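You operate a simulated robot arm through the tools that you are given. There is no shell and no other tool. Be economical: measure what you need, move in short steps, check, and stop when the job is done.

You run a simulated two-armed robot. Do the job below in one go: nothing can be reset, and whatever is moved stays where it is left.

Task
Set the slip hub that the card names to 2.
Fine: hold the hub while you turn its knob; then stand it on the small turntable, turn the table wheel to 4, then shut the lock lever. Leave the other hub as it is.

Only the result counts: the job must be done as asked and must still hold three seconds after the hand-in. Knocking over, shifting, dropping, spilling or breaking anything else fails it.

Robot
Two 6-joint arms with two-finger parallel grippers on one trunk, on a base that drives. Base frame: it is fixed to the floor where the robot stands at the start and does not move with it; the origin is under the middle of the robot, x ahead of it, y to its left, z up. Units: mm, degrees, N and s.
The left shoulder is at the start at [70, 166, 1432], the right one opposite. With the tool pointing down near the work surface each hand reaches from about 360 to 780 mm from the robot's upright axis, wherever it stands, measured 20 degrees to its own side. Places, roughly: dark knob [500, 0, 900]; table [600, 600, 800]; table wheel [500, 500, 800]; lock lever [600, 500, 800]; pale knob [500, -200, 900]. Payload 3.91 kg a hand.
Tool frame (each hand has its own): the origin (TCP) lies between the finger pads and is the grasp point; the fingertips stand 30 mm ahead of it; z points along the fingers, y is the line along which they close. Largest opening 110 mm; finger width 20, thickness 10; the body of the gripper, 48 by 112 mm, starts 55 mm behind the TCP.
Orientation is that of the tool frame in the base frame, as [roll, pitch, yaw] about the fixed x, y, z axes, in that order (R = Rz(yaw) Ry(pitch) Rx(roll)). With the fingers straight down and closing along the base's y, the tool's x points along the base's -x, its y along +y and its z along -z.

Tools
- The arms move only by the tool servo_tool. It takes "left_rows", "right_rows" or both (then of equal length, played together; a hand with none holds still); each is a list that holds one entry, the list of rows, each a list of 7 numbers: the shift along the tool's x, y, z in mm, then the turn, a rotation vector about the tool's x, y, z in degrees, then the gripper command, from -1 (fully open) to 1 (shut), values between in proportion. In form: [[[tx, ty, tz, rx, ry, rz, jaw], ...]]. A call has 1 to 12 rows; each row is the pose to reach, as a shift and turn from the pose commanded when the call began, along the tool's axes at that moment. Rows are played at 5 a second. More than 50 mm and 8.6 degrees between two rows, or a gripper value outside its range, and nothing of the call is played. A pose out of reach is approached as far as the arm can. The call stops where the force on the tool passes 40 N (or 10 N more than at its start, if that is more) or the arm is blocked; 0.2 s more then pass. Each finger travels about 108 mm/s and halts on what it meets, pressing with about 22 N; the grip force reading is that of the motor and also rises with nothing between the fingers. The clock runs only during rows and for 0.2 s after the last one: add rows that repeat a pose to give the fingers time. The reply holds the time, the measured pose of the TCP, the force on the tool along the base axes, the opening and the grip force, in the units named above and with some noise.
- Cameras (640 x 400 px; columns grow to the right, rows downward): "scene" is now at [110.6, 24.3, 1630.3]; the picture's right is [0.40, -0.92, 0.00], its down [-0.75, -0.33, -0.57] and it looks along [0.52, 0.23, -0.82] (base axes); focal length 254 px, centre (320, 200). "left" rides on the left gripper at [-36, 0, -57] in its tool frame; the picture's right is [0.00, -1.00, 0.00], its down [0.97, 0.00, -0.24] and it looks along [0.24, 0.00, 0.97] (tool axes); focal length 218 px, centre (320, 200). "right" rides on the right gripper at [-36, 0, -57] in its tool frame; the picture's right is [0.00, -1.00, 0.00], its down [0.97, 0.00, -0.24] and it looks along [0.24, 0.00, 0.97] (tool axes); focal length 218 px, centre (320, 200). There is no depth. A picture from a camera that has moved, and an enlarged one, comes with that camera's place and axes in the base frame and with its lens. The place of the scene camera against the robot may be out by one fixed shift of up to 12 mm in any direction.
- camera(camera): a new picture of that camera. It takes no simulated time.
- lift_body(by): slides the trunk up (or, below 0, down) by that many mm; the arms and the scene camera ride with it, the base frame stays. It gives what a move gives, with no picture.
- base_move(legs): drives the robot by 1 to 6 legs, each [ahead, left, turn to the left] in mm, mm and degrees, along the robot's own axes; the way and the turn of a leg run together, so that a leg with both is an arc; at most 1500 mm and 180 degrees a leg. The arms and the cameras ride along, it lands a little off, and it stops where it bumps. It gives what a move gives.
- aim_head(pan, tilt): turns the head with the scene camera to pan (to the left, within 86 degrees either way) and tilt (down, from -29 to 69), counted from straight ahead of the robot. It gives what a move gives.
- inspect(camera, box): a new picture of the part [left, top, right, bottom] of that camera's present view, enlarged. It takes no simulated time.
- job_done(): hands the job in; it is judged then, once.

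Go step by step. Nothing tells you exact positions but the pictures and the camera data: compare them with the known pose of the tool, close in by small moves and look again before you grip or let go. The budget is 120 turns and 88 pictures, counting those below and the enlarged ones. Unless the task says otherwise, let go and move clear before handing in, and close with one line.

The tools are called after "Call:" as a command line: name --argument value ..., lists and objects as JSON in quotes. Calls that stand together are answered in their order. servo_tool: Moves the arms, as the interface text tells. Its arguments: {"type":"object","properties":{"left_rows":{"type":"array","items":{"type":"array","items":{"type":"array","items":{"type":"number"}}}},"right_rows":{"type":"array","items":{"type":"array","items":{"type":"array","items":{"type":"number"}}}}},"required":[]} The other tools are called the same way: lift_body (by) slides the trunk up or down; base_move (legs) drives the base; aim_head (pan, tilt) turns the head that bears the scene camera; camera (camera) takes a picture; inspect (camera, box) takes an enlarged picture of a part of a camera's view; job_done () hands the job in.

At the start:

```text
time_s: 0.0
left_position: [445.1, 344.1, 999.1]
left_tcp_rot: [-179.9, 0.1, 180.0]
left_ft_force: [-0.3, 0.0, 0.7]
left_width: 109.9
left_finger_force: 0.2
right_position: [683.9, -103.6, 999.6]
right_tcp_rot: [-180.0, 0.0, 180.0]
right_ft_force: [-0.1, 0.4, -0.4]
right_width: 110.0
right_finger_force: 0.0
trunk travel left (down, up): [-927.0, 13.0]
robot x, y, heading: [0.1, 0.5, 0.1]
head pan, tilt: [23.7, 55.5]
```

scene: 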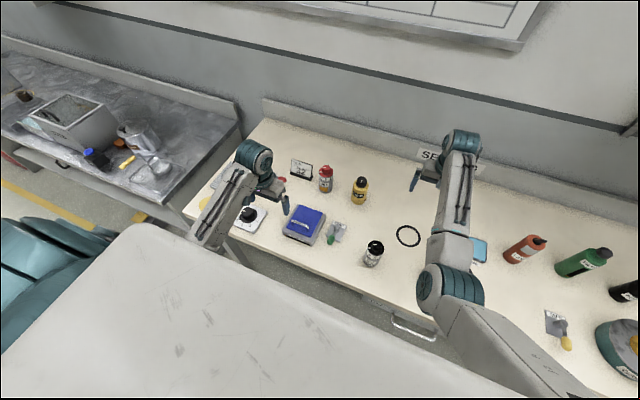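
right: 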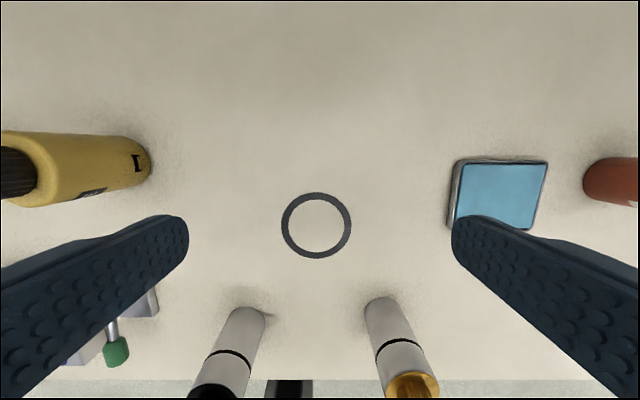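
left: 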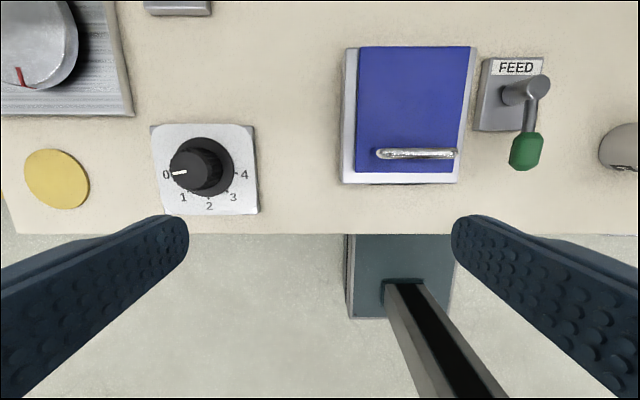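

I see a bench with a dial (0–4), a blue box, a lever labelled FEED, two slim hubs (one dark-topped, one gold-topped) and a card near the back. I'll enlarge the card and the key areas first.

Call:
inspect --camera "scene" --box '[200, 130, 400, 270]'

Call:
inspect --camera "scene" --box '[400, 120, 640, 280]'

Call:
inspect --camera "right" --box '[160, 260, 480, 400]'

```text
2.86 times, centred on (300, 200) of scene
camera zoom: at [110.6, 24.3, 1630.3], right [0.4, -0.92, 0.0], down [-0.75, -0.33, -0.57], along [0.52, 0.23, -0.82], focal length 724 px, centre (377, 200)
```

zoom: 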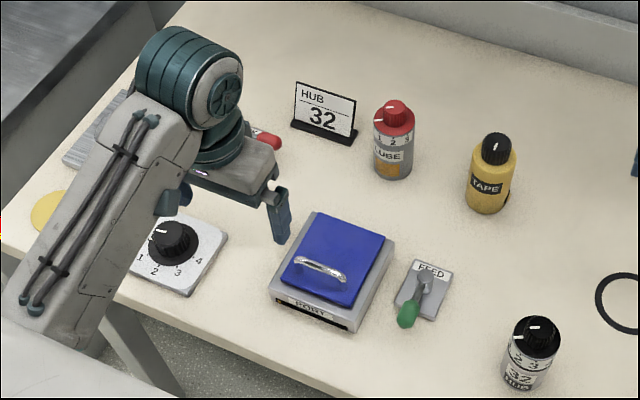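

```text
2.50 times, centred on (520, 200) of scene
camera zoom: at [110.6, 24.3, 1630.3], right [0.4, -0.92, 0.0], down [-0.75, -0.33, -0.57], along [0.52, 0.23, -0.82], focal length 634 px, centre (-180, 200)
```

zoom: 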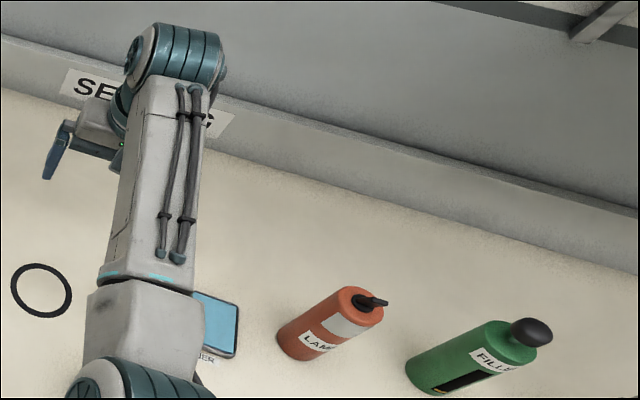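

```text
2.00 times, centred on (320, 330) of right
camera zoom: at [720.1, -104.4, 1056.5], right [0.0, -1.0, 0.0], down [-0.97, 0.0, 0.24], along [-0.24, 0.0, -0.97], focal length 436 px, centre (320, -60)
```

zoom: 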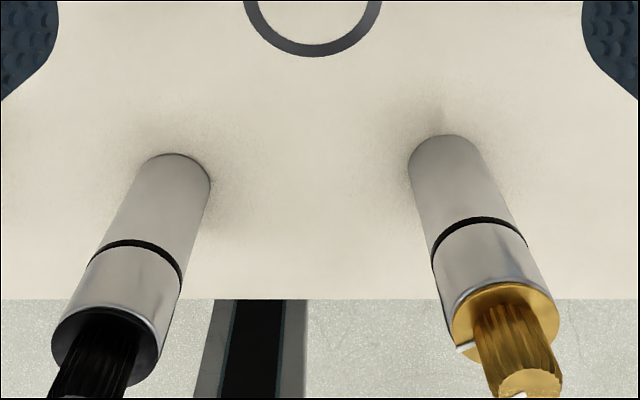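

The card says HUB 32, and the dark-knobbed hub appears to read 32. I'll move the left hand over the turntable area for a close view, and lift it slightly.

Call:
servo_tool --left_rows '[[[-15, 40, -5, 0, 0, 0, -1], [-30, 80, -10, 0, 0, 0, -1], [-45, 120, -20, 0, 0, 0, -1], [-60, 160, -30, 0, 0, 0, -1], [-75, 190, -40, 0, 0, 0, -1], [-75, 190, -40, 0, 0, 0, -1]]]'

Call:
camera --camera "left"

Call:
aim_head --pan -10 --tilt 60

Call:
camera --camera "scene"

```text
time_s: 1.4
left_position: [519.3, 533.9, 1041.7]
left_tcp_rot: [-180.0, 0.1, -179.9]
left_ft_force: [0.1, 1.1, 0.4]
left_width: 110.1
left_finger_force: 0.0
right_position: [683.5, -104.4, 1000.2]
right_tcp_rot: [179.9, -0.1, -180.0]
right_ft_force: [-0.3, 0.4, 0.3]
right_width: 110.0
right_finger_force: 0.0
trunk travel left (down, up): [-927.0, 13.0]
robot x, y, heading: [3.3, -3.9, 0.0]
head pan, tilt: [23.7, 55.5]
```

```text
81 pictures are left
camera left: at [554.6, 534.3, 1099.7], right [0.0, -1.0, 0.0], down [-0.97, 0.0, 0.24], along [-0.24, 0.0, -0.97], focal length 218 px, centre (320, 200)
```

left: 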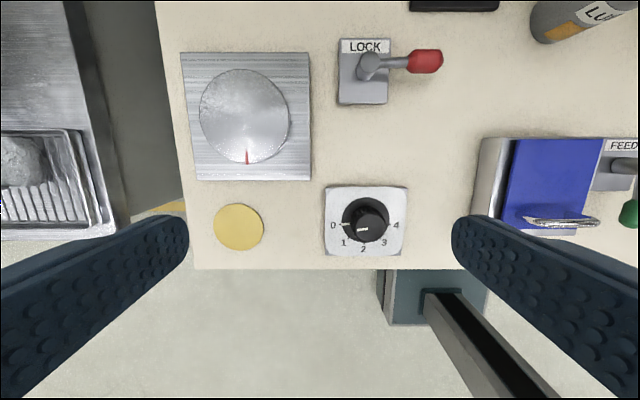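

```text
time_s: 2.4
left_position: [520.0, 535.3, 1040.7]
left_tcp_rot: [-179.8, 0.1, 180.0]
left_ft_force: [0.0, -0.4, 0.2]
left_width: 110.2
left_finger_force: 0.1
right_position: [684.6, -102.1, 1000.6]
right_tcp_rot: [179.9, -0.1, 180.0]
right_ft_force: [0.3, -1.0, -0.1]
right_width: 110.0
right_finger_force: 0.1
trunk travel left (down, up): [-927.0, 13.0]
robot x, y, heading: [-0.8, 1.5, 0.1]
head pan, tilt: [-10.0, 60.0]
```

```text
80 pictures are left
camera scene: at [110.9, -15.6, 1624.9], right [-0.17, -0.98, 0.0], down [-0.85, 0.15, -0.5], along [0.49, -0.09, -0.87], focal length 254 px, centre (320, 200)
```

scene: 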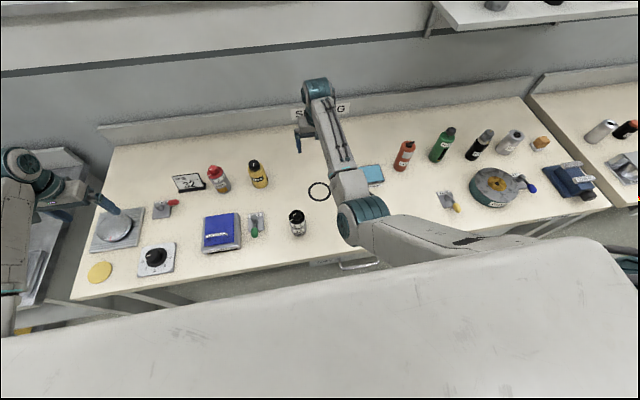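

Hub 32 stands near (450, 0); the turntable, LOCK lever and wheel are at about (591,625), (625,480) and (451,471). Now closer looks at the hub scale, the pale hub, and the lock/wheel markings.

Call:
inspect --camera "scene" --box '[256, 190, 336, 240]'

Call:
inspect --camera "left" --box '[180, 30, 460, 270]'

Call:
servo_tool --right_rows '[[[0, -40, -10, 0, 0, 0, -1], [0, -80, -10, 0, 0, 0, -1], [0, -120, -10, 0, 0, 0, -1], [0, -160, -10, 0, 0, 0, -1], [0, -200, -10, 0, 0, 0, -1], [0, -240, -10, 0, 0, 0, -1], [0, -240, -10, 0, 0, 0, -1]]]'

Call:
camera --camera "scene"

```text
8.00 times, centred on (296, 215) of scene
camera zoom: at [110.9, -15.6, 1624.9], right [-0.17, -0.98, 0.0], down [-0.85, 0.15, -0.5], along [0.49, -0.09, -0.87], focal length 2029 px, centre (512, 80)
```

zoom: 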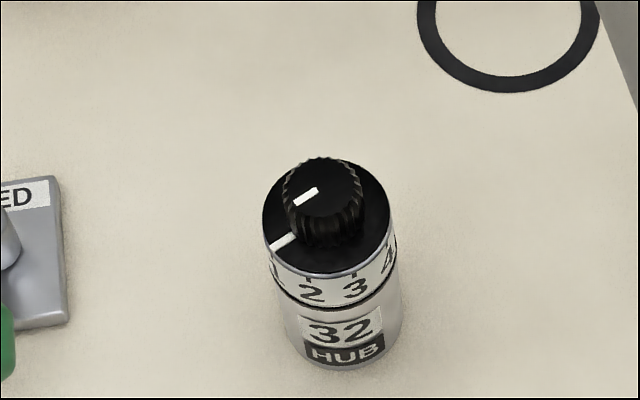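

```text
1.67 times, centred on (320, 150) of left
camera zoom: at [554.8, 534.7, 1098.9], right [0.0, -1.0, 0.0], down [-0.97, 0.0, 0.24], along [-0.24, 0.0, -0.97], focal length 364 px, centre (320, 283)
```

zoom: 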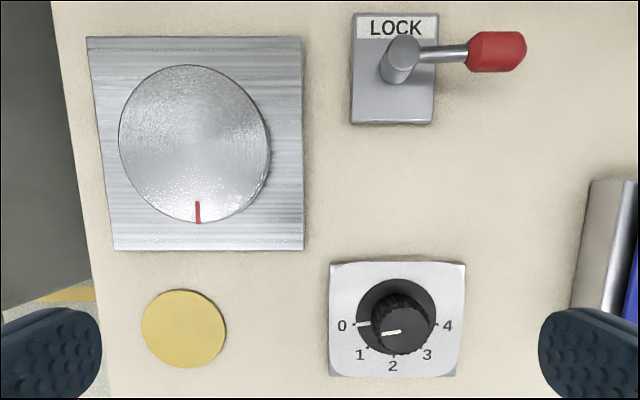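

```text
time_s: 4.0
left_position: [520.9, 534.4, 1040.6]
left_tcp_rot: [-179.8, 0.2, -179.9]
left_ft_force: [0.0, -0.3, 0.5]
left_width: 109.7
left_finger_force: 0.0
right_position: [684.8, -342.9, 1009.2]
right_tcp_rot: [-179.9, 0.1, -180.0]
right_ft_force: [0.1, 0.2, -0.6]
right_width: 109.9
right_finger_force: 0.1
trunk travel left (down, up): [-927.0, 13.0]
robot x, y, heading: [-2.9, -3.3, -0.1]
head pan, tilt: [-10.0, 60.0]
```

```text
77 pictures are left
camera scene: at [110.8, -15.3, 1625.0], right [-0.17, -0.98, 0.0], down [-0.85, 0.15, -0.5], along [0.49, -0.09, -0.87], focal length 254 px, centre (320, 200)
```

scene: 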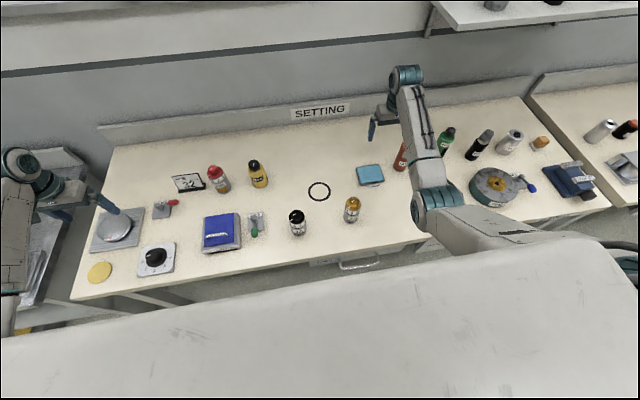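

The dark hub (32) points at 1, and its marks are about 40° apart, so it needs roughly +40° yaw (counter-clockwise from above). I'll hold its body with the left hand, fingers tilted forward and nearly level, and turn the knob with the right from above; first I tilt the left hand in free space.

Call:
servo_tool --left_rows '[[[12, -32, 3.4, 0, -5.83, 0, -1], [23, -64, 6.8, 0, -11.67, 0, -1], [35, -96, 10, 0, -17.5, 0, -1], [47, -128, 13.7, 0, -23.3, 0, -1], [58, -160, 17, 0, -29.2, 0, -1], [70, -192, 20, 0, -35, 0, -1], [82, -224, 24, 0, -40.8, 0, -1], [93, -256, 27, 0, -46.7, 0, -1], [105, -288, 31, 0, -52.5, 0, -1], [117, -320, 34, 0, -58.3, 0, -1], [128, -352, 38, 0, -64.2, 0, -1], [140, -384, 41, 0, -70, 0, -1]]]'

Call:
camera --camera "left"

Call:
camera --camera "scene"

```text
time_s: 6.7
left_position: [374.9, 181.6, 990.7]
left_tcp_rot: [156.7, 68.5, 151.5]
left_ft_force: [-0.1, -0.3, 0.7]
left_width: 110.2
left_finger_force: 0.1
right_position: [683.4, -341.9, 1009.8]
right_tcp_rot: [179.9, 0.0, -180.0]
right_ft_force: [-0.2, -0.6, 0.9]
right_width: 109.9
right_finger_force: 0.1
trunk travel left (down, up): [-927.0, 13.0]
robot x, y, heading: [-1.9, 3.1, 0.3]
head pan, tilt: [-10.0, 60.0]
stopped in row 12 (left hand): the arm was blocked; the commanded pose is now the measured one
```

```text
76 pictures are left
camera left: at [331.8, 179.2, 1045.5], right [-0.11, -0.98, -0.15], down [-0.54, 0.18, -0.82], along [0.84, -0.02, -0.55], focal length 218 px, centre (320, 200)
```

left: 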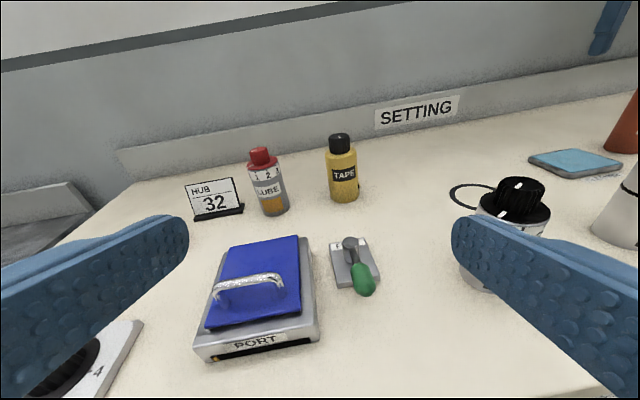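

```text
75 pictures are left
camera scene: at [108.6, -14.3, 1625.2], right [-0.17, -0.98, 0.0], down [-0.85, 0.15, -0.5], along [0.49, -0.09, -0.87], focal length 254 px, centre (320, 200)
```

scene: 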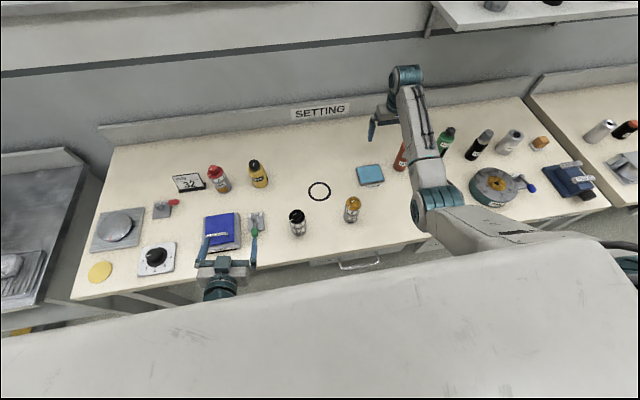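

The arm hit its limit so close to the body. I'll raise the right hand a little and back the base up 180 mm, so both hands get more room.

Call:
servo_tool --right_rows '[[[0, 0, -30, 0, 0, 0, -1], [0, 0, -60, 0, 0, 0, -1], [0, 0, -60, 0, 0, 0, -1]]]'

Call:
base_move --legs '[[-180, 0, 0]]'

Call:
camera --camera "left"

Call:
camera --camera "scene"

```text
time_s: 7.5
left_position: [377.3, 180.5, 991.0]
left_tcp_rot: [156.5, 68.4, 151.5]
left_ft_force: [0.4, -0.3, -0.1]
left_width: 110.1
left_finger_force: 0.2
right_position: [686.3, -343.7, 1068.9]
right_tcp_rot: [179.9, 0.0, 179.9]
right_ft_force: [-0.3, 0.1, 0.2]
right_width: 109.9
right_finger_force: 0.1
trunk travel left (down, up): [-927.0, 13.0]
robot x, y, heading: [-2.4, 0.1, 0.1]
head pan, tilt: [-10.0, 60.0]
```

```text
time_s: 9.0
left_position: [200.6, 180.6, 989.3]
left_tcp_rot: [156.8, 68.4, 151.7]
left_ft_force: [0.4, 0.4, 0.0]
left_width: 109.9
left_finger_force: 0.1
right_position: [510.1, -342.7, 1066.8]
right_tcp_rot: [-179.9, -0.1, 179.9]
right_ft_force: [-0.1, -0.1, -0.2]
right_width: 109.9
right_finger_force: 0.2
trunk travel left (down, up): [-927.0, 13.0]
robot x, y, heading: [-179.4, -0.3, 0.1]
head pan, tilt: [-10.0, 60.0]
```

```text
74 pictures are left
camera left: at [157.5, 178.0, 1044.2], right [-0.11, -0.98, -0.15], down [-0.54, 0.18, -0.82], along [0.83, -0.01, -0.55], focal length 218 px, centre (320, 200)
```

left: 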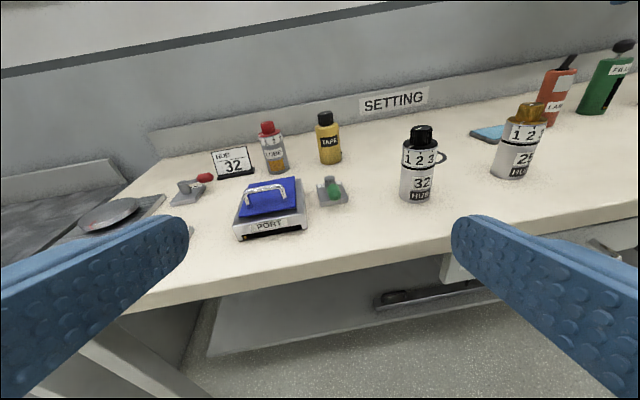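

```text
73 pictures are left
camera scene: at [-63.0, -16.4, 1624.5], right [-0.17, -0.98, 0.0], down [-0.85, 0.15, -0.5], along [0.49, -0.09, -0.87], focal length 254 px, centre (320, 200)
```

scene: 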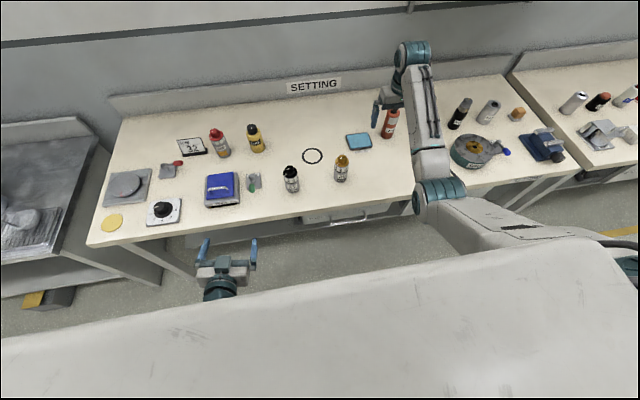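

From the new view the hub axis is near (465, 0), its body about 60 mm wide and its knob top near z≈920–930. I'll straighten the left hand's orientation and bring it to a stop in front of the hub.

Call:
servo_tool --left_rows '[[[6, -22, 24, -1, 0.2, -4, -1], [12, -45, 49, -2, 0.4, -7, -1], [18, -68, 74, -3, 0.7, -9.9, -1], [24, -90, 98, -3, 0.7, -9.9, -1], [30, -113, 123, -3, 0.7, -9.9, -1], [37, -136, 147, -3, 0.7, -9.9, -1], [43, -158, 172, -3, 0.7, -9.9, -1], [49, -181, 197, -3, 0.7, -9.9, -1], [49, -181, 197, -3, 0.7, -9.9, -1]]]'

Call:
camera --camera "left"

Call:
inspect --camera "scene" --box '[236, 150, 356, 225]'

```text
time_s: 9.7
left_position: [228.0, 168.2, 933.2]
left_tcp_rot: [154.8, 66.7, 150.1]
left_ft_force: [-0.1, 0.0, 0.1]
left_width: 109.8
left_finger_force: 0.1
right_position: [507.9, -341.9, 1068.4]
right_tcp_rot: [180.0, -0.2, -179.9]
right_ft_force: [0.1, -0.4, -0.3]
right_width: 109.8
right_finger_force: 0.0
trunk travel left (down, up): [-927.0, 13.0]
robot x, y, heading: [-174.9, 1.2, -0.2]
head pan, tilt: [-10.0, 60.0]
stopped in row 3 (left hand): the arm was blocked; the commanded pose is now the measured one
```

```text
72 pictures are left
camera left: at [185.9, 164.2, 988.8], right [-0.11, -0.98, -0.17], down [-0.56, 0.2, -0.8], along [0.82, 0.0, -0.57], focal length 218 px, centre (320, 200)
```

left: 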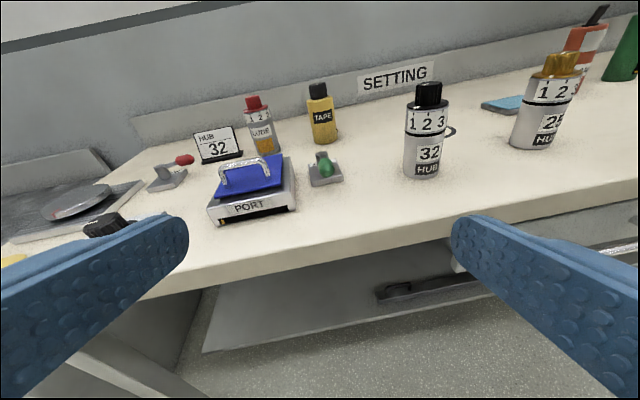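

```text
5.33 times, centred on (296, 188) of scene
camera zoom: at [-65.8, -16.6, 1624.8], right [-0.17, -0.98, 0.0], down [-0.85, 0.15, -0.5], along [0.49, -0.09, -0.87], focal length 1352 px, centre (448, 267)
```

zoom: 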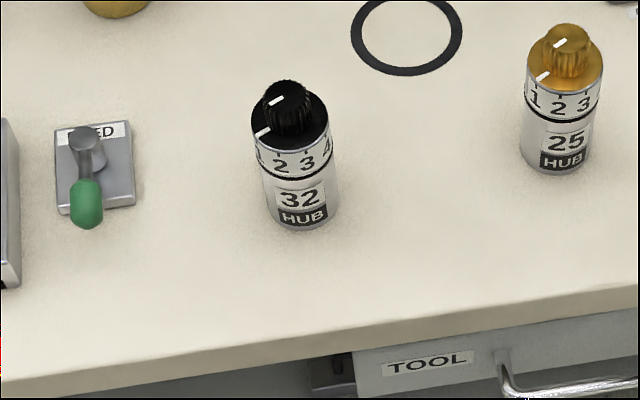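

The arm is at a joint limit in that folded pose. I'll extend it forward first, easing the tilt, and correct the orientation afterwards.

Call:
servo_tool --left_rows '[[[-11, -7, 26, 0, 3, 0, -1], [-23, -14, 52, 0, 6, 0, -1], [-34, -20, 78, 0, 9, 0, -1], [-46, -27, 104, 0, 12, 0, -1], [-46, -27, 104, 0, 12, 0, -1]]]'

```text
time_s: 10.9
left_position: [327.1, 163.3, 919.5]
left_tcp_rot: [155.1, 52.4, 151.4]
left_ft_force: [-0.3, 0.1, 0.4]
left_width: 110.0
left_finger_force: 0.1
right_position: [506.5, -343.6, 1069.3]
right_tcp_rot: [-179.9, 0.0, -179.9]
right_ft_force: [-0.2, -1.1, 0.5]
right_width: 110.1
right_finger_force: 0.0
trunk travel left (down, up): [-927.0, 13.0]
robot x, y, heading: [-180.0, -2.3, -0.1]
head pan, tilt: [-10.0, 60.0]
```

Now I'll level the roll error (about −17° about the finger axis).

Call:
servo_tool --left_rows '[[[0, 0, 0, 0.5, 0, -5, -1], [0, 0, 0, 1, 0, -10, -1], [0, 0, 0, 1.5, -1, -17, -1], [0, 0, 0, 1.5, -1, -17, -1]]]'

```text
time_s: 11.9
left_position: [332.6, 157.1, 924.7]
left_tcp_rot: [-177.7, 57.6, -177.8]
left_ft_force: [0.3, -1.0, 0.1]
left_width: 109.9
left_finger_force: 0.0
right_position: [507.4, -343.2, 1069.3]
right_tcp_rot: [180.0, 0.0, 180.0]
right_ft_force: [-0.1, -0.1, -0.6]
right_width: 110.3
right_finger_force: 0.0
trunk travel left (down, up): [-927.0, 13.0]
robot x, y, heading: [-177.6, -1.3, 0.3]
head pan, tilt: [-10.0, 60.0]
```

Orientation is now clean (57.6° tilt). Moving sideways to stand in front of the hub, adding a bit more tilt.

Call:
servo_tool --left_rows '[[[4, -26, 12, 0, 0, 0, -1], [7, -52, 23, 0, -1, 0, -1], [11, -78, 35, 0, -3, 0, -1], [14, -105, 46, 0, -5, 0, -1], [18, -131, 58, 0, -7, 0, -1], [21, -157, 69, 0, -8, 0, -1], [21, -157, 69, 0, -8, 0, -1]]]'

Call:
camera --camera "left"

Call:
inspect --camera "scene" --box '[206, 130, 386, 243]'

```text
time_s: 12.4
left_position: [338.3, 155.1, 898.9]
left_tcp_rot: [173.6, 57.5, 173.8]
left_ft_force: [0.5, -0.4, 0.7]
left_width: 110.1
left_finger_force: 0.0
left hand out of reach, approached as far as the arm can: row 2
right_position: [508.4, -342.2, 1070.0]
right_tcp_rot: [180.0, 0.0, 180.0]
right_ft_force: [-0.5, -1.1, -0.6]
right_width: 109.7
right_finger_force: 0.1
trunk travel left (down, up): [-927.0, 13.0]
robot x, y, heading: [-177.2, -0.5, 0.2]
head pan, tilt: [-10.0, 60.0]
stopped in row 2 (left hand): the arm was blocked; the commanded pose is now the measured one
```

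```text
70 pictures are left
camera left: at [308.5, 152.5, 960.1], right [-0.01, -1.0, -0.06], down [-0.72, 0.05, -0.69], along [0.69, 0.03, -0.72], focal length 218 px, centre (320, 200)
```

left: 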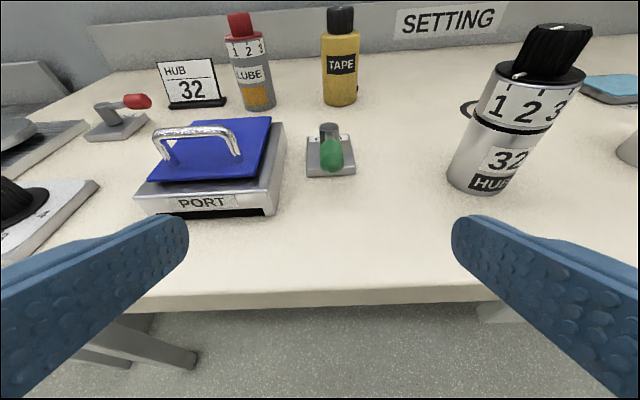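

```text
3.54 times, centred on (296, 186) of scene
camera zoom: at [-66.7, -16.1, 1624.9], right [-0.17, -0.99, 0.0], down [-0.85, 0.15, -0.5], along [0.49, -0.09, -0.87], focal length 898 px, centre (405, 248)
```

zoom: 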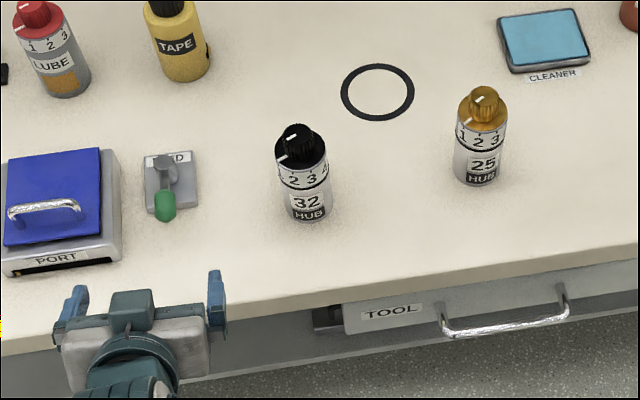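

The tilted pose is limited because the shoulder is too high above the work. I'll raise both hands, then lower the trunk so the forearm lies flatter.

Call:
servo_tool --left_rows '[[[-25, 0, -16, 0, 2, 0, -1], [-50, 0, -32, 0, 4, 0, -1], [-75, 0, -48, 0, 6, 0, -1], [-100, 0, -64, 0, 8, 0, -1], [-126, 0, -80, 0, 10, 0, -1], [-126, 0, -80, 0, 10, 0, -1]]]' --right_rows '[[[0, 0, -35, 0, 0, 0, -1], [0, 0, -70, 0, 0, 0, -1], [0, 0, -105, 0, 0, 0, -1], [0, 0, -140, 0, 0, 0, -1], [0, 0, -175, 0, 0, 0, -1], [0, 0, -175, 0, 0, 0, -1]]]'

```text
time_s: 13.5
left_position: [331.1, 200.3, 1009.0]
left_tcp_rot: [162.4, 46.3, 164.5]
left_ft_force: [-0.8, -0.1, -0.1]
left_width: 109.9
left_finger_force: 0.0
left hand out of reach, approached as far as the arm can: row 5
right_position: [573.8, -355.1, 1174.7]
right_tcp_rot: [-180.0, -0.1, 180.0]
right_ft_force: [0.8, 0.2, -0.4]
right_width: 110.0
right_finger_force: 0.1
right hand out of reach, approached as far as the arm can: row 1, 2, 3, 4, 5
trunk travel left (down, up): [-927.0, 13.0]
robot x, y, heading: [-179.2, 0.1, 0.3]
head pan, tilt: [-10.0, 60.0]
stopped in row 5 (left hand): the arm was blocked; the commanded pose is now the measured one
```

Call:
lift_body --by -140

Call:
servo_tool --left_rows '[[[-20, 0, -20, 0, 0, 0, -1], [-40, 0, -40, 0, 0, 0, -1], [-60, 0, -50, 0, 0, 0, -1], [-80, 0, -60, 0, 0, 0, -1], [-80, 0, -60, 0, 0, 0, -1]]]' --right_rows '[[[0, 0, -35, 0, 0, 0, -1], [0, 0, -70, 0, 0, 0, -1], [0, 0, -105, 0, 0, 0, -1], [0, 0, -130, 0, 0, 0, -1], [0, 0, -130, 0, 0, 0, -1]]]'

```text
time_s: 15.2
left_position: [329.1, 200.0, 869.7]
left_tcp_rot: [162.2, 46.4, 164.6]
left_ft_force: [1.2, 0.6, -0.3]
left_width: 109.9
left_finger_force: 0.0
right_position: [573.3, -355.9, 1035.0]
right_tcp_rot: [-180.0, 0.1, 180.0]
right_ft_force: [-0.8, -0.5, -0.5]
right_width: 109.8
right_finger_force: 0.1
trunk travel left (down, up): [-787.0, 153.0]
robot x, y, heading: [-178.6, -1.8, 0.1]
head pan, tilt: [-10.0, 60.0]
```

```text
time_s: 16.2
left_position: [328.5, 228.2, 945.1]
left_tcp_rot: [151.3, 42.4, 156.3]
left_ft_force: [0.7, -0.3, -0.8]
left_width: 110.0
left_finger_force: 0.0
right_position: [616.2, -361.8, 1141.4]
right_tcp_rot: [-180.0, 0.1, -180.0]
right_ft_force: [0.0, 0.4, -1.2]
right_width: 109.9
right_finger_force: 0.1
right hand out of reach, approached as far as the arm can: row 1, 2, 3, 4
trunk travel left (down, up): [-787.0, 153.0]
robot x, y, heading: [-182.8, 3.7, 0.1]
head pan, tilt: [-10.0, 60.0]
stopped in row 4 (left hand): the arm was blocked; the commanded pose is now the measured one
```

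The limit is really the hand being too close to the body, so I'll back up another 80 mm and then work with the arm more extended.

Call:
base_move --legs '[[-80, 0, 0]]'

Call:
camera --camera "scene"

```text
time_s: 17.2
left_position: [250.9, 228.6, 943.5]
left_tcp_rot: [151.5, 42.2, 156.3]
left_ft_force: [0.2, 0.4, -0.2]
left_width: 109.9
left_finger_force: 0.0
right_position: [539.4, -363.2, 1139.9]
right_tcp_rot: [-180.0, -0.1, -180.0]
right_ft_force: [0.4, 0.2, 0.0]
right_width: 110.0
right_finger_force: 0.1
trunk travel left (down, up): [-787.0, 153.0]
robot x, y, heading: [-254.6, 2.3, 0.1]
head pan, tilt: [-10.0, 60.0]
```

```text
68 pictures are left
camera scene: at [-143.3, -16.6, 1484.5], right [-0.17, -0.99, 0.0], down [-0.85, 0.15, -0.5], along [0.49, -0.09, -0.87], focal length 254 px, centre (320, 200)
```

scene: 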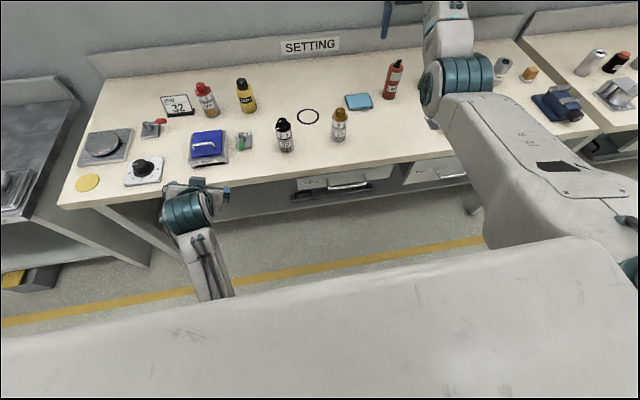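

Call:
servo_tool --left_rows '[[[-21, -24, 12, 0, 0, 0, -1], [-42, -48, 25, 0, 0, 0, -1], [-62, -71, 38, 0, 0, 0, -1], [-83, -95, 50, 1.9, -2.7, -3.7, -1], [-104, -119, 63, 3.8, -5.3, -7.5, -1], [-104, -119, 63, 5.8, -8, -11.2, -1], [-104, -119, 63, 7.7, -10.6, -15, -1], [-104, -119, 63, 9.6, -13.3, -18.7, -1], [-104, -119, 63, 9.6, -13.3, -18.7, -1]]]'

```text
time_s: 17.9
left_position: [290.8, 235.3, 925.3]
left_tcp_rot: [141.4, 37.2, 149.7]
left_ft_force: [-0.5, -0.2, -0.8]
left_width: 109.9
left_finger_force: 0.0
left hand out of reach, approached as far as the arm can: row 2, 3
right_position: [536.8, -362.0, 1141.5]
right_tcp_rot: [-180.0, -0.2, 180.0]
right_ft_force: [-0.2, 0.3, -0.6]
right_width: 109.9
right_finger_force: 0.2
trunk travel left (down, up): [-787.0, 153.0]
robot x, y, heading: [-257.3, 1.7, 0.1]
head pan, tilt: [-10.0, 60.0]
stopped in row 3 (left hand): the arm was blocked; the commanded pose is now the measured one
```

The arm has wandered into an awkward configuration. I'll bring the left hand back to plain fingers-down in free space, then re-approach.

Call:
servo_tool --left_rows '[[[-11, 9, 4, 3.8, 6.3, -2.2, -1], [-23, 17, 9, 7.6, 12.7, -4.5, -1], [-34, 26, 13, 11.4, 19, -6.7, -1], [-45, 35, 17, 15.2, 25.3, -9, -1], [-56, 44, 21, 19, 31.6, -11.2, -1], [-68, 52, 26, 22.8, 38, -13.5, -1], [-79, 61, 30, 26.6, 44.3, -15.7, -1], [-79, 61, 30, 26.6, 44.3, -15.7, -1]]]'

```text
time_s: 19.7
left_position: [413.6, 268.6, 927.5]
left_tcp_rot: [-179.7, 0.1, -179.9]
left_ft_force: [0.3, 0.1, 0.2]
left_width: 110.0
left_finger_force: 0.1
left hand out of reach, approached as far as the arm can: row 5, 6, 7, 8
right_position: [535.2, -363.5, 1142.4]
right_tcp_rot: [180.0, 0.0, -180.0]
right_ft_force: [1.2, 0.5, 0.1]
right_width: 109.9
right_finger_force: 0.0
trunk travel left (down, up): [-787.0, 153.0]
robot x, y, heading: [-257.7, -0.5, -0.4]
head pan, tilt: [-10.0, 60.0]
```

Fingers are down again. Next I move to (410,140,945), well clear of the hub, and tilt there while the arm is extended.

Call:
servo_tool --left_rows '[[[1, -32, -4, 0, 0, 0, -1], [2, -64, -8, 0, 0, 0, -1], [3, -96, -12, 0, 0, 0, -1], [3, -128, -16, 0, -6, 0, -1], [3, -128, -16, 0, -13, 0, -1], [3, -128, -16, 0, -20, 0, -1], [3, -128, -16, 0, -27, 0, -1], [3, -128, -16, 0, -34, 0, -1], [3, -128, -16, 0, -41, 0, -1], [3, -128, -16, 0, -48, 0, -1], [3, -128, -16, 0, -55, 0, -1], [3, -128, -16, 0, -55, 0, -1]]]'

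```text
time_s: 22.3
left_position: [417.5, 163.1, 947.7]
left_tcp_rot: [175.9, 55.8, 177.3]
left_ft_force: [-0.4, 0.9, 0.1]
left_width: 110.2
left_finger_force: 0.0
left hand out of reach, approached as far as the arm can: row 1, 2, 3
right_position: [537.2, -361.8, 1142.5]
right_tcp_rot: [-180.0, -0.1, 180.0]
right_ft_force: [-0.8, -0.3, -0.8]
right_width: 109.9
right_finger_force: 0.1
trunk travel left (down, up): [-787.0, 153.0]
robot x, y, heading: [-256.5, 3.6, 0.1]
head pan, tilt: [-10.0, 60.0]
```

Tilt achieved (56°). I'll test whether the hand can shift inward to y≈60 in this pose, drawing back a little from the hub.

Call:
servo_tool --left_rows '[[[0, -25, 0, 0, 0, 0, -1], [0, -50, 0, 0, 0, 0, -1], [0, -75, 0, 0, 0, 0, -1], [0, -75, 0, 0, 0, 0, -1]]]'

Call:
camera --camera "left"

Call:
camera --camera "scene"

```text
time_s: 22.9
left_position: [421.4, 177.0, 932.9]
left_tcp_rot: [164.3, 54.9, 169.4]
left_ft_force: [0.4, -0.1, 0.7]
left_width: 110.2
left_finger_force: 0.1
left hand out of reach, approached as far as the arm can: row 2, 3
right_position: [536.2, -362.7, 1141.2]
right_tcp_rot: [-180.0, -0.1, 180.0]
right_ft_force: [-0.1, -0.4, 0.1]
right_width: 109.9
right_finger_force: 0.1
trunk travel left (down, up): [-787.0, 153.0]
robot x, y, heading: [-256.5, -1.1, 0.1]
head pan, tilt: [-10.0, 60.0]
stopped in row 3 (left hand): the arm was blocked; the commanded pose is now the measured one
```

```text
67 pictures are left
camera left: at [394.0, 166.2, 995.9], right [0.04, -0.99, -0.16], down [-0.75, 0.07, -0.66], along [0.66, 0.14, -0.73], focal length 218 px, centre (320, 200)
```

left: 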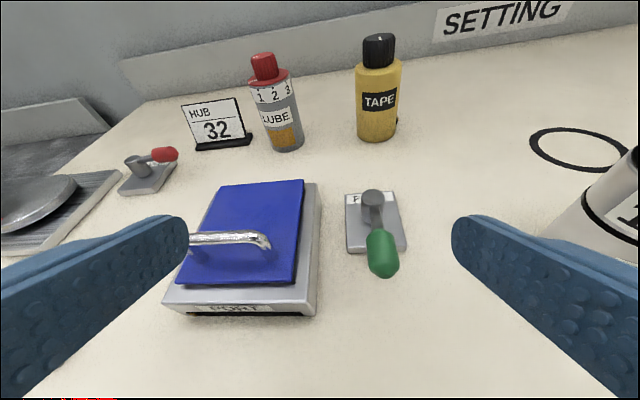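

```text
66 pictures are left
camera scene: at [-146.2, -15.8, 1484.9], right [-0.17, -0.99, 0.0], down [-0.85, 0.15, -0.5], along [0.49, -0.09, -0.87], focal length 254 px, centre (320, 200)
```

scene: 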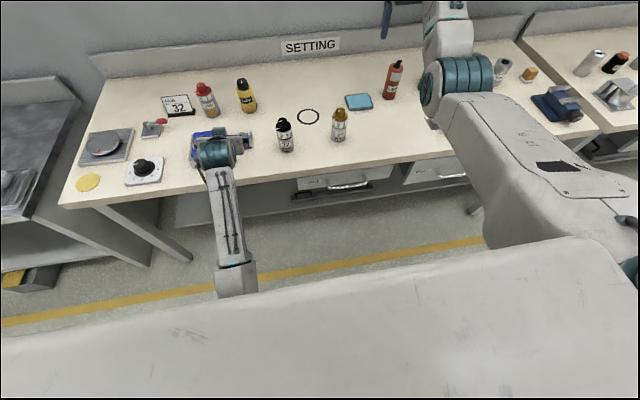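

The left arm can't cross far inward while pointing straight ahead. I'll test how far the right arm can come inward with fingers down, up high where nothing is in the way.

Call:
servo_tool --right_rows '[[[-5, 40, 10, 0, 0, 0, -1], [-10, 80, 20, 0, 0, 0, -1], [-15, 120, 30, 0, 0, 0, -1], [-15, 160, 40, 0, 0, 0, -1], [-15, 200, 50, 0, 0, 0, -1], [-15, 240, 60, 0, 0, 0, -1], [-15, 280, 70, 0, 0, 0, -1], [-15, 320, 80, 0, 0, 0, -1], [-15, 360, 90, 0, 0, 0, -1], [-15, 360, 90, 0, 0, 0, -1]]]'

```text
time_s: 25.1
left_position: [421.6, 174.3, 933.7]
left_tcp_rot: [164.2, 54.8, 169.2]
left_ft_force: [0.3, 0.3, 0.2]
left_width: 110.0
left_finger_force: 0.0
right_position: [544.8, -6.3, 1051.6]
right_tcp_rot: [179.9, 0.0, -179.9]
right_ft_force: [-0.2, -0.6, 0.4]
right_width: 109.9
right_finger_force: 0.0
right hand out of reach, approached as far as the arm can: row 9, 10
trunk travel left (down, up): [-787.0, 153.0]
robot x, y, heading: [-260.4, 3.9, 0.2]
head pan, tilt: [-10.0, 60.0]
```

The right arm reaches the hub's line fine. The left arm's trouble looks like a wrist singularity when pointing straight ahead, so I'll yaw the left fingers about 35° inward (pointing forward-right), which also suits approaching the hub from its front-left.

Call:
servo_tool --left_rows '[[[0, 0, 0, 6, -0.7, 2.2, -1], [0, 0, 0, 12, -1.3, 4.5, -1], [0, 0, 0, 18, -2, 6.7, -1], [0, 0, 0, 24, -2.7, 9, -1], [0, 0, 0, 30, -3.3, 11.2, -1], [0, 0, 0, 35.8, -4, 13.5, -1], [0, 0, 0, 35.8, -4, 13.5, -1]]]'

```text
time_s: 26.7
left_position: [421.2, 175.7, 933.3]
left_tcp_rot: [-180.0, 57.1, 144.9]
left_ft_force: [1.2, 0.3, 0.1]
left_width: 110.0
left_finger_force: 0.0
right_position: [545.1, -6.7, 1052.3]
right_tcp_rot: [180.0, 0.0, -179.9]
right_ft_force: [-0.2, 0.1, 0.6]
right_width: 110.1
right_finger_force: 0.0
trunk travel left (down, up): [-787.0, 153.0]
robot x, y, heading: [-259.8, -1.9, 0.0]
head pan, tilt: [-10.0, 60.0]
```

That worked exactly. Now slide to a point about 95 mm behind the hub along the approach line and look.

Call:
servo_tool --left_rows '[[[-5, -30, 9, 0, 0, 0, -1], [-10, -60, 17, 0, 0, 0, -1], [-14, -90, 26, 0, 0, 0, -1], [-19, -119, 35, 0, 0, 0, -1], [-19, -119, 35, 0, 0, 0, -1]]]'

Call:
camera --camera "left"

Call:
camera --camera "right"

```text
time_s: 27.9
left_position: [388.2, 65.6, 929.4]
left_tcp_rot: [178.1, 56.6, 143.5]
left_ft_force: [0.3, 0.1, -0.2]
left_width: 110.1
left_finger_force: 0.0
right_position: [544.8, -5.0, 1051.8]
right_tcp_rot: [-180.0, 0.0, -179.8]
right_ft_force: [0.0, 0.4, 0.2]
right_width: 110.2
right_finger_force: 0.1
trunk travel left (down, up): [-787.0, 153.0]
robot x, y, heading: [-257.9, 1.1, 0.2]
head pan, tilt: [-10.0, 60.0]
```

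```text
65 pictures are left
camera left: at [364.3, 80.7, 992.2], right [-0.57, -0.82, -0.02], down [-0.6, 0.43, -0.68], along [0.56, -0.38, -0.73], focal length 218 px, centre (320, 200)
```

left: 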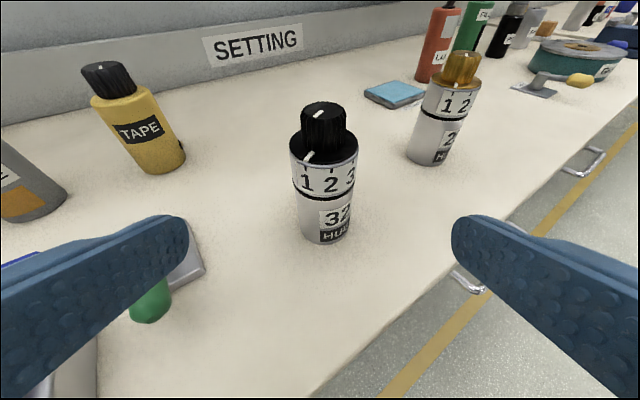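

```text
64 pictures are left
camera right: at [581.1, -5.7, 1108.4], right [0.0, -1.0, 0.0], down [-0.97, 0.0, 0.24], along [-0.24, 0.0, -0.97], focal length 218 px, centre (320, 200)
```

right: 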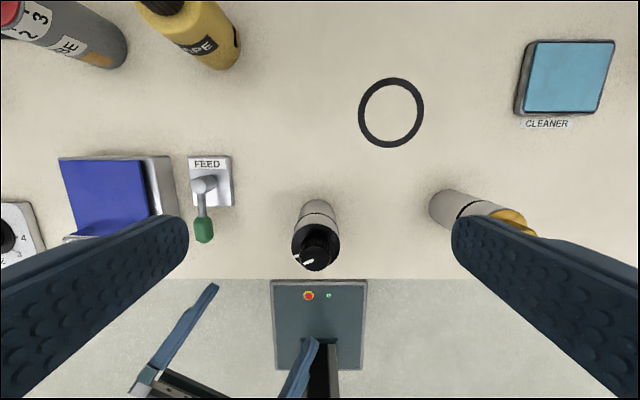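

Call:
inspect --camera "right" --box '[270, 190, 366, 280]'

Call:
inspect --camera "left" --box '[260, 90, 390, 250]'

```text
4.44 times, centred on (318, 235) of right
camera zoom: at [581.1, -5.7, 1108.4], right [0.0, -1.0, 0.0], down [-0.97, 0.0, 0.24], along [-0.24, 0.0, -0.97], focal length 970 px, centre (329, 44)
```

zoom: 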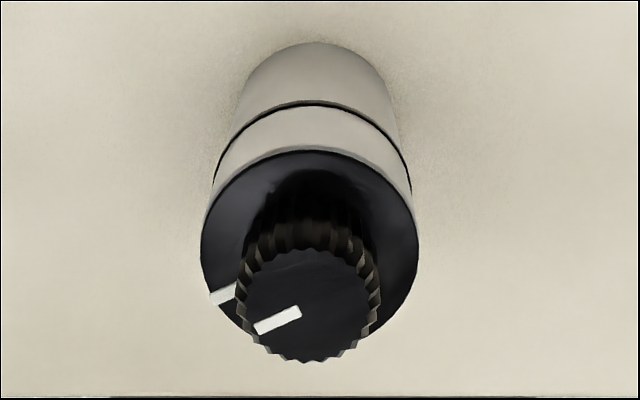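

```text
2.50 times, centred on (325, 170) of left
camera zoom: at [364.3, 80.7, 992.2], right [-0.57, -0.82, -0.02], down [-0.6, 0.43, -0.68], along [0.56, -0.38, -0.73], focal length 546 px, centre (308, 275)
```

zoom: 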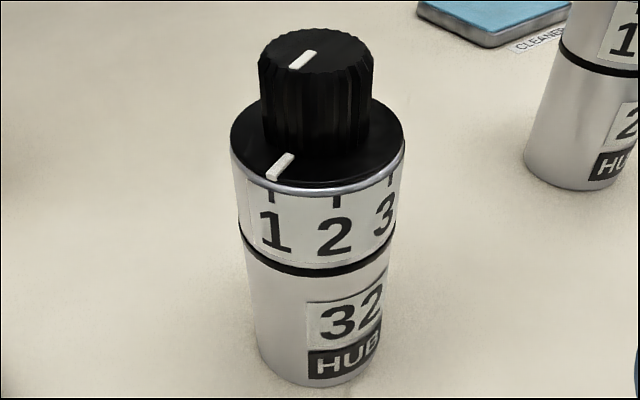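

Triangulating both hand cameras puts the hub axis at (479, −1), its top disc at z≈900 (ø51), and the knob ø29 with its top at z≈924. Next the left hand goes down to grip height (z≈835), 85 mm short of the hub.

Call:
servo_tool --left_rows '[[[17, -1, 16, 0, 0, 0, -1], [35, -2, 32, 0, 0, 0, -1], [52, -4, 48, 0, 0, 0, -1], [70, -5, 64, 0, 0, 0, -1], [70, -5, 64, 0, 0, 0, -1]]]'

Call:
camera --camera "left"

```text
time_s: 29.1
left_position: [393.8, 41.9, 835.8]
left_tcp_rot: [-179.7, 57.0, 145.2]
left_ft_force: [0.0, 0.5, 0.5]
left_width: 109.9
left_finger_force: 0.0
right_position: [544.4, -5.1, 1051.8]
right_tcp_rot: [-180.0, 0.0, -180.0]
right_ft_force: [0.9, -0.2, 0.2]
right_width: 110.1
right_finger_force: 0.1
trunk travel left (down, up): [-787.0, 153.0]
robot x, y, heading: [-260.5, -1.9, 0.1]
head pan, tilt: [-10.0, 60.0]
```

```text
61 pictures are left
camera left: at [370.2, 58.4, 898.6], right [-0.57, -0.82, 0.0], down [-0.6, 0.42, -0.68], along [0.56, -0.39, -0.73], focal length 218 px, centre (320, 200)
```

left: 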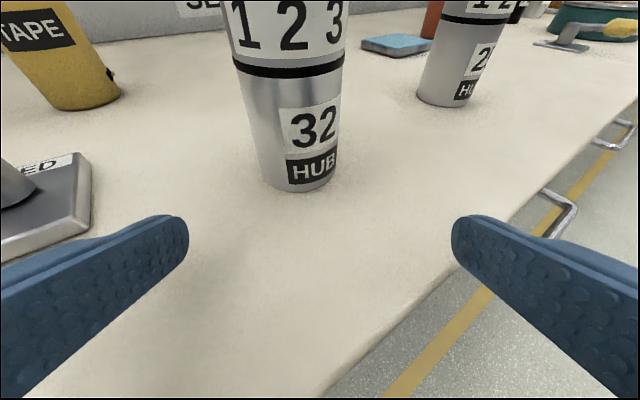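

The picture agrees with the hub at (479,−1). I'll line up sideways and advance two-thirds of the way, then check.

Call:
servo_tool --left_rows '[[[-10, 13, 15, 0, 0, 0, -1], [-20, 13.4, 31, 0, 0, 0, -1], [-30, 13.4, 46, 0, 0, 0, -1], [-30, 13.4, 46, 0, 0, 0, -1]]]'

Call:
camera --camera "left"

```text
time_s: 30.1
left_position: [445.1, 31.3, 829.2]
left_tcp_rot: [179.2, 56.0, 144.6]
left_ft_force: [-0.2, -0.7, -0.4]
left_width: 110.0
left_finger_force: 0.0
right_position: [544.8, -5.0, 1051.5]
right_tcp_rot: [-180.0, -0.1, -179.9]
right_ft_force: [-0.7, 0.6, -0.1]
right_width: 110.0
right_finger_force: 0.1
trunk travel left (down, up): [-787.0, 153.0]
robot x, y, heading: [-260.6, -1.8, 0.3]
head pan, tilt: [-10.0, 60.0]
```

```text
60 pictures are left
camera left: at [421.8, 46.8, 891.9], right [-0.57, -0.82, -0.01], down [-0.61, 0.43, -0.67], along [0.56, -0.38, -0.74], focal length 218 px, centre (320, 200)
```

left: 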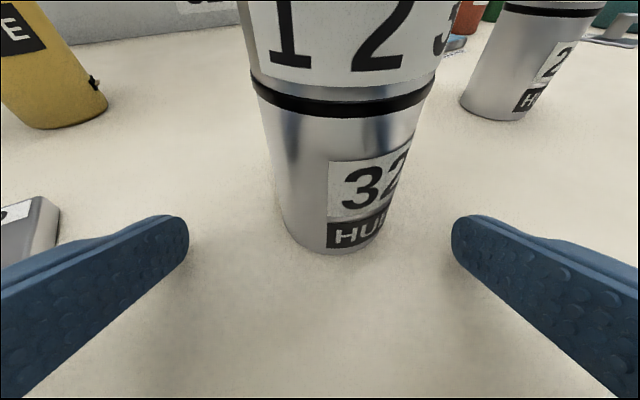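

The hub sits about 7 mm right of the hand's centreline and 46 mm ahead. I correct and go the last 34 mm with the fingers still open.

Call:
servo_tool --left_rows '[[[-5, -7, 0, 0, 0, 0, -1], [-14, -7, 13, 0, 0, 0, -1], [-23.5, -7, 25, 0, 0, 0, -1], [-23.5, -7, 25, 0, 0, 0, -1], [-23.5, -7, 25, 0, 0, 0, -1]]]'

Call:
camera --camera "left"

Call:
camera --camera "right"

```text
time_s: 31.3
left_position: [473.7, 25.3, 832.5]
left_tcp_rot: [177.0, 55.6, 143.3]
left_ft_force: [0.5, 0.2, 0.3]
left_width: 110.0
left_finger_force: 0.1
right_position: [544.7, -5.6, 1053.0]
right_tcp_rot: [180.0, -0.1, -179.9]
right_ft_force: [-0.7, 0.5, 0.4]
right_width: 109.7
right_finger_force: 0.0
trunk travel left (down, up): [-787.0, 153.0]
robot x, y, heading: [-258.5, -4.0, 0.1]
head pan, tilt: [-10.0, 60.0]
```

```text
59 pictures are left
camera left: at [449.5, 37.6, 895.6], right [-0.56, -0.83, -0.03], down [-0.61, 0.44, -0.67], along [0.56, -0.36, -0.75], focal length 218 px, centre (320, 200)
```

left: 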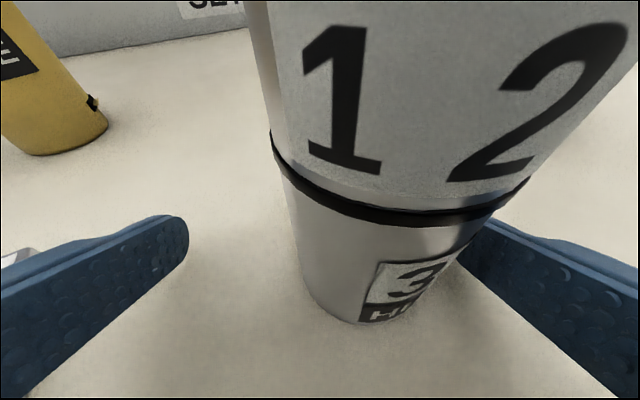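

```text
58 pictures are left
camera right: at [580.3, -7.1, 1109.1], right [0.0, -1.0, 0.0], down [-0.97, 0.0, 0.24], along [-0.24, 0.0, -0.97], focal length 218 px, centre (320, 200)
```

right: 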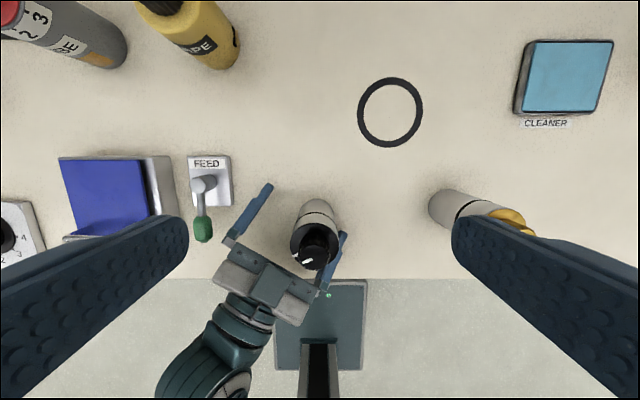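

The measured hand position lags its commanded one (hub currently ~18 mm off-centre between the fingers, but untouched). I'll hold for a second to see whether it converges.

Call:
servo_tool --left_rows '[[[0, 0, 0, 0, 0, 0, -1], [0, 0, 0, 0, 0, 0, -1], [0, 0, 0, 0, 0, 0, -1], [0, 0, 0, 0, 0, 0, -1]]]'

```text
time_s: 32.3
left_position: [476.7, 23.5, 835.8]
left_tcp_rot: [176.8, 55.9, 143.2]
left_ft_force: [0.1, -0.2, -0.8]
left_width: 109.9
left_finger_force: 0.1
right_position: [544.1, -6.0, 1051.9]
right_tcp_rot: [180.0, 0.1, -179.9]
right_ft_force: [-0.1, 0.1, 0.0]
right_width: 110.3
right_finger_force: 0.0
trunk travel left (down, up): [-787.0, 153.0]
robot x, y, heading: [-252.5, -3.2, -0.2]
head pan, tilt: [-10.0, 60.0]
```

It's an inward limit of the arm. Turning the fingers another 22° inward about the vertical moves the wrist outward; clearances to hub and FEED lever stay good, so I do it in place.

Call:
servo_tool --left_rows '[[[1, 1, -2, 4.6, 0, 3, -1], [2, 2, -4, 9.2, 0, 6, -1], [4, 3, -6, 13.9, 0, 9, -1], [4, 3, -6, 18.5, 0, 12, -1], [4, 3, -6, 18.5, 0, 12, -1]]]'

Call:
camera --camera "right"

```text
time_s: 33.5
left_position: [467.2, 2.6, 844.8]
left_tcp_rot: [-179.8, 57.1, 122.8]
left_ft_force: [0.0, -0.2, 0.0]
left_width: 110.0
left_finger_force: 0.1
right_position: [544.9, -5.7, 1052.5]
right_tcp_rot: [180.0, 0.1, -180.0]
right_ft_force: [0.4, 0.3, 0.1]
right_width: 110.2
right_finger_force: 0.1
trunk travel left (down, up): [-787.0, 153.0]
robot x, y, heading: [-258.3, 2.1, 0.2]
head pan, tilt: [-10.0, 60.0]
```

```text
57 pictures are left
camera right: at [580.6, -7.0, 1108.8], right [0.0, -1.0, 0.0], down [-0.97, 0.0, 0.24], along [-0.24, 0.0, -0.97], focal length 218 px, centre (320, 200)
```

right: 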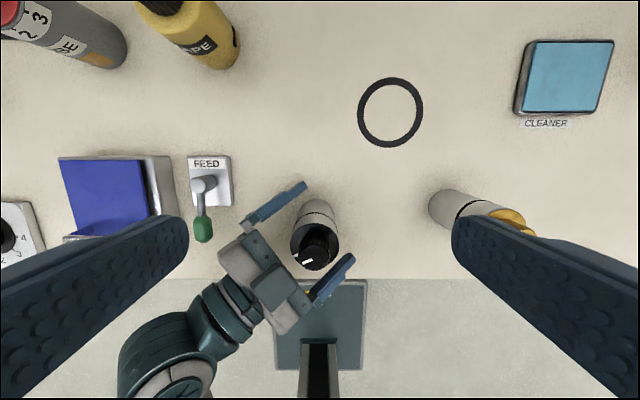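

Tracking is exact again. The hub is 8 mm to one side and I'm 9 mm high; correct and look before gripping.

Call:
servo_tool --left_rows '[[[3, 4, 2, 0, 0, 0, -1], [7, 8, 4.4, 0, 0, 0, -1], [7, 8, 4.4, 0, 0, 0, -1]]]'

Call:
camera --camera "left"

```text
time_s: 34.3
left_position: [474.7, 6.8, 835.3]
left_tcp_rot: [-179.9, 57.1, 122.9]
left_ft_force: [-0.3, -0.3, -0.3]
left_width: 109.9
left_finger_force: 0.0
right_position: [544.2, -4.6, 1051.7]
right_tcp_rot: [180.0, -0.1, -179.8]
right_ft_force: [-0.9, 0.0, -0.2]
right_width: 110.1
right_finger_force: 0.0
trunk travel left (down, up): [-787.0, 153.0]
robot x, y, heading: [-259.5, 0.8, 0.0]
head pan, tilt: [-10.0, 60.0]
```

```text
56 pictures are left
camera left: at [457.9, 30.8, 897.8], right [-0.84, -0.54, 0.0], down [-0.4, 0.61, -0.68], along [0.37, -0.58, -0.73], focal length 218 px, centre (320, 200)
```

left: 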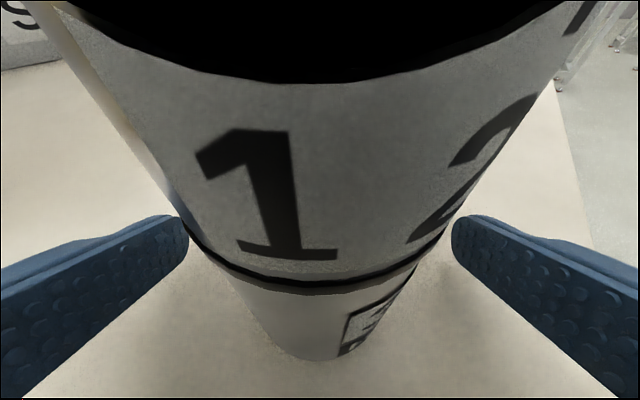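

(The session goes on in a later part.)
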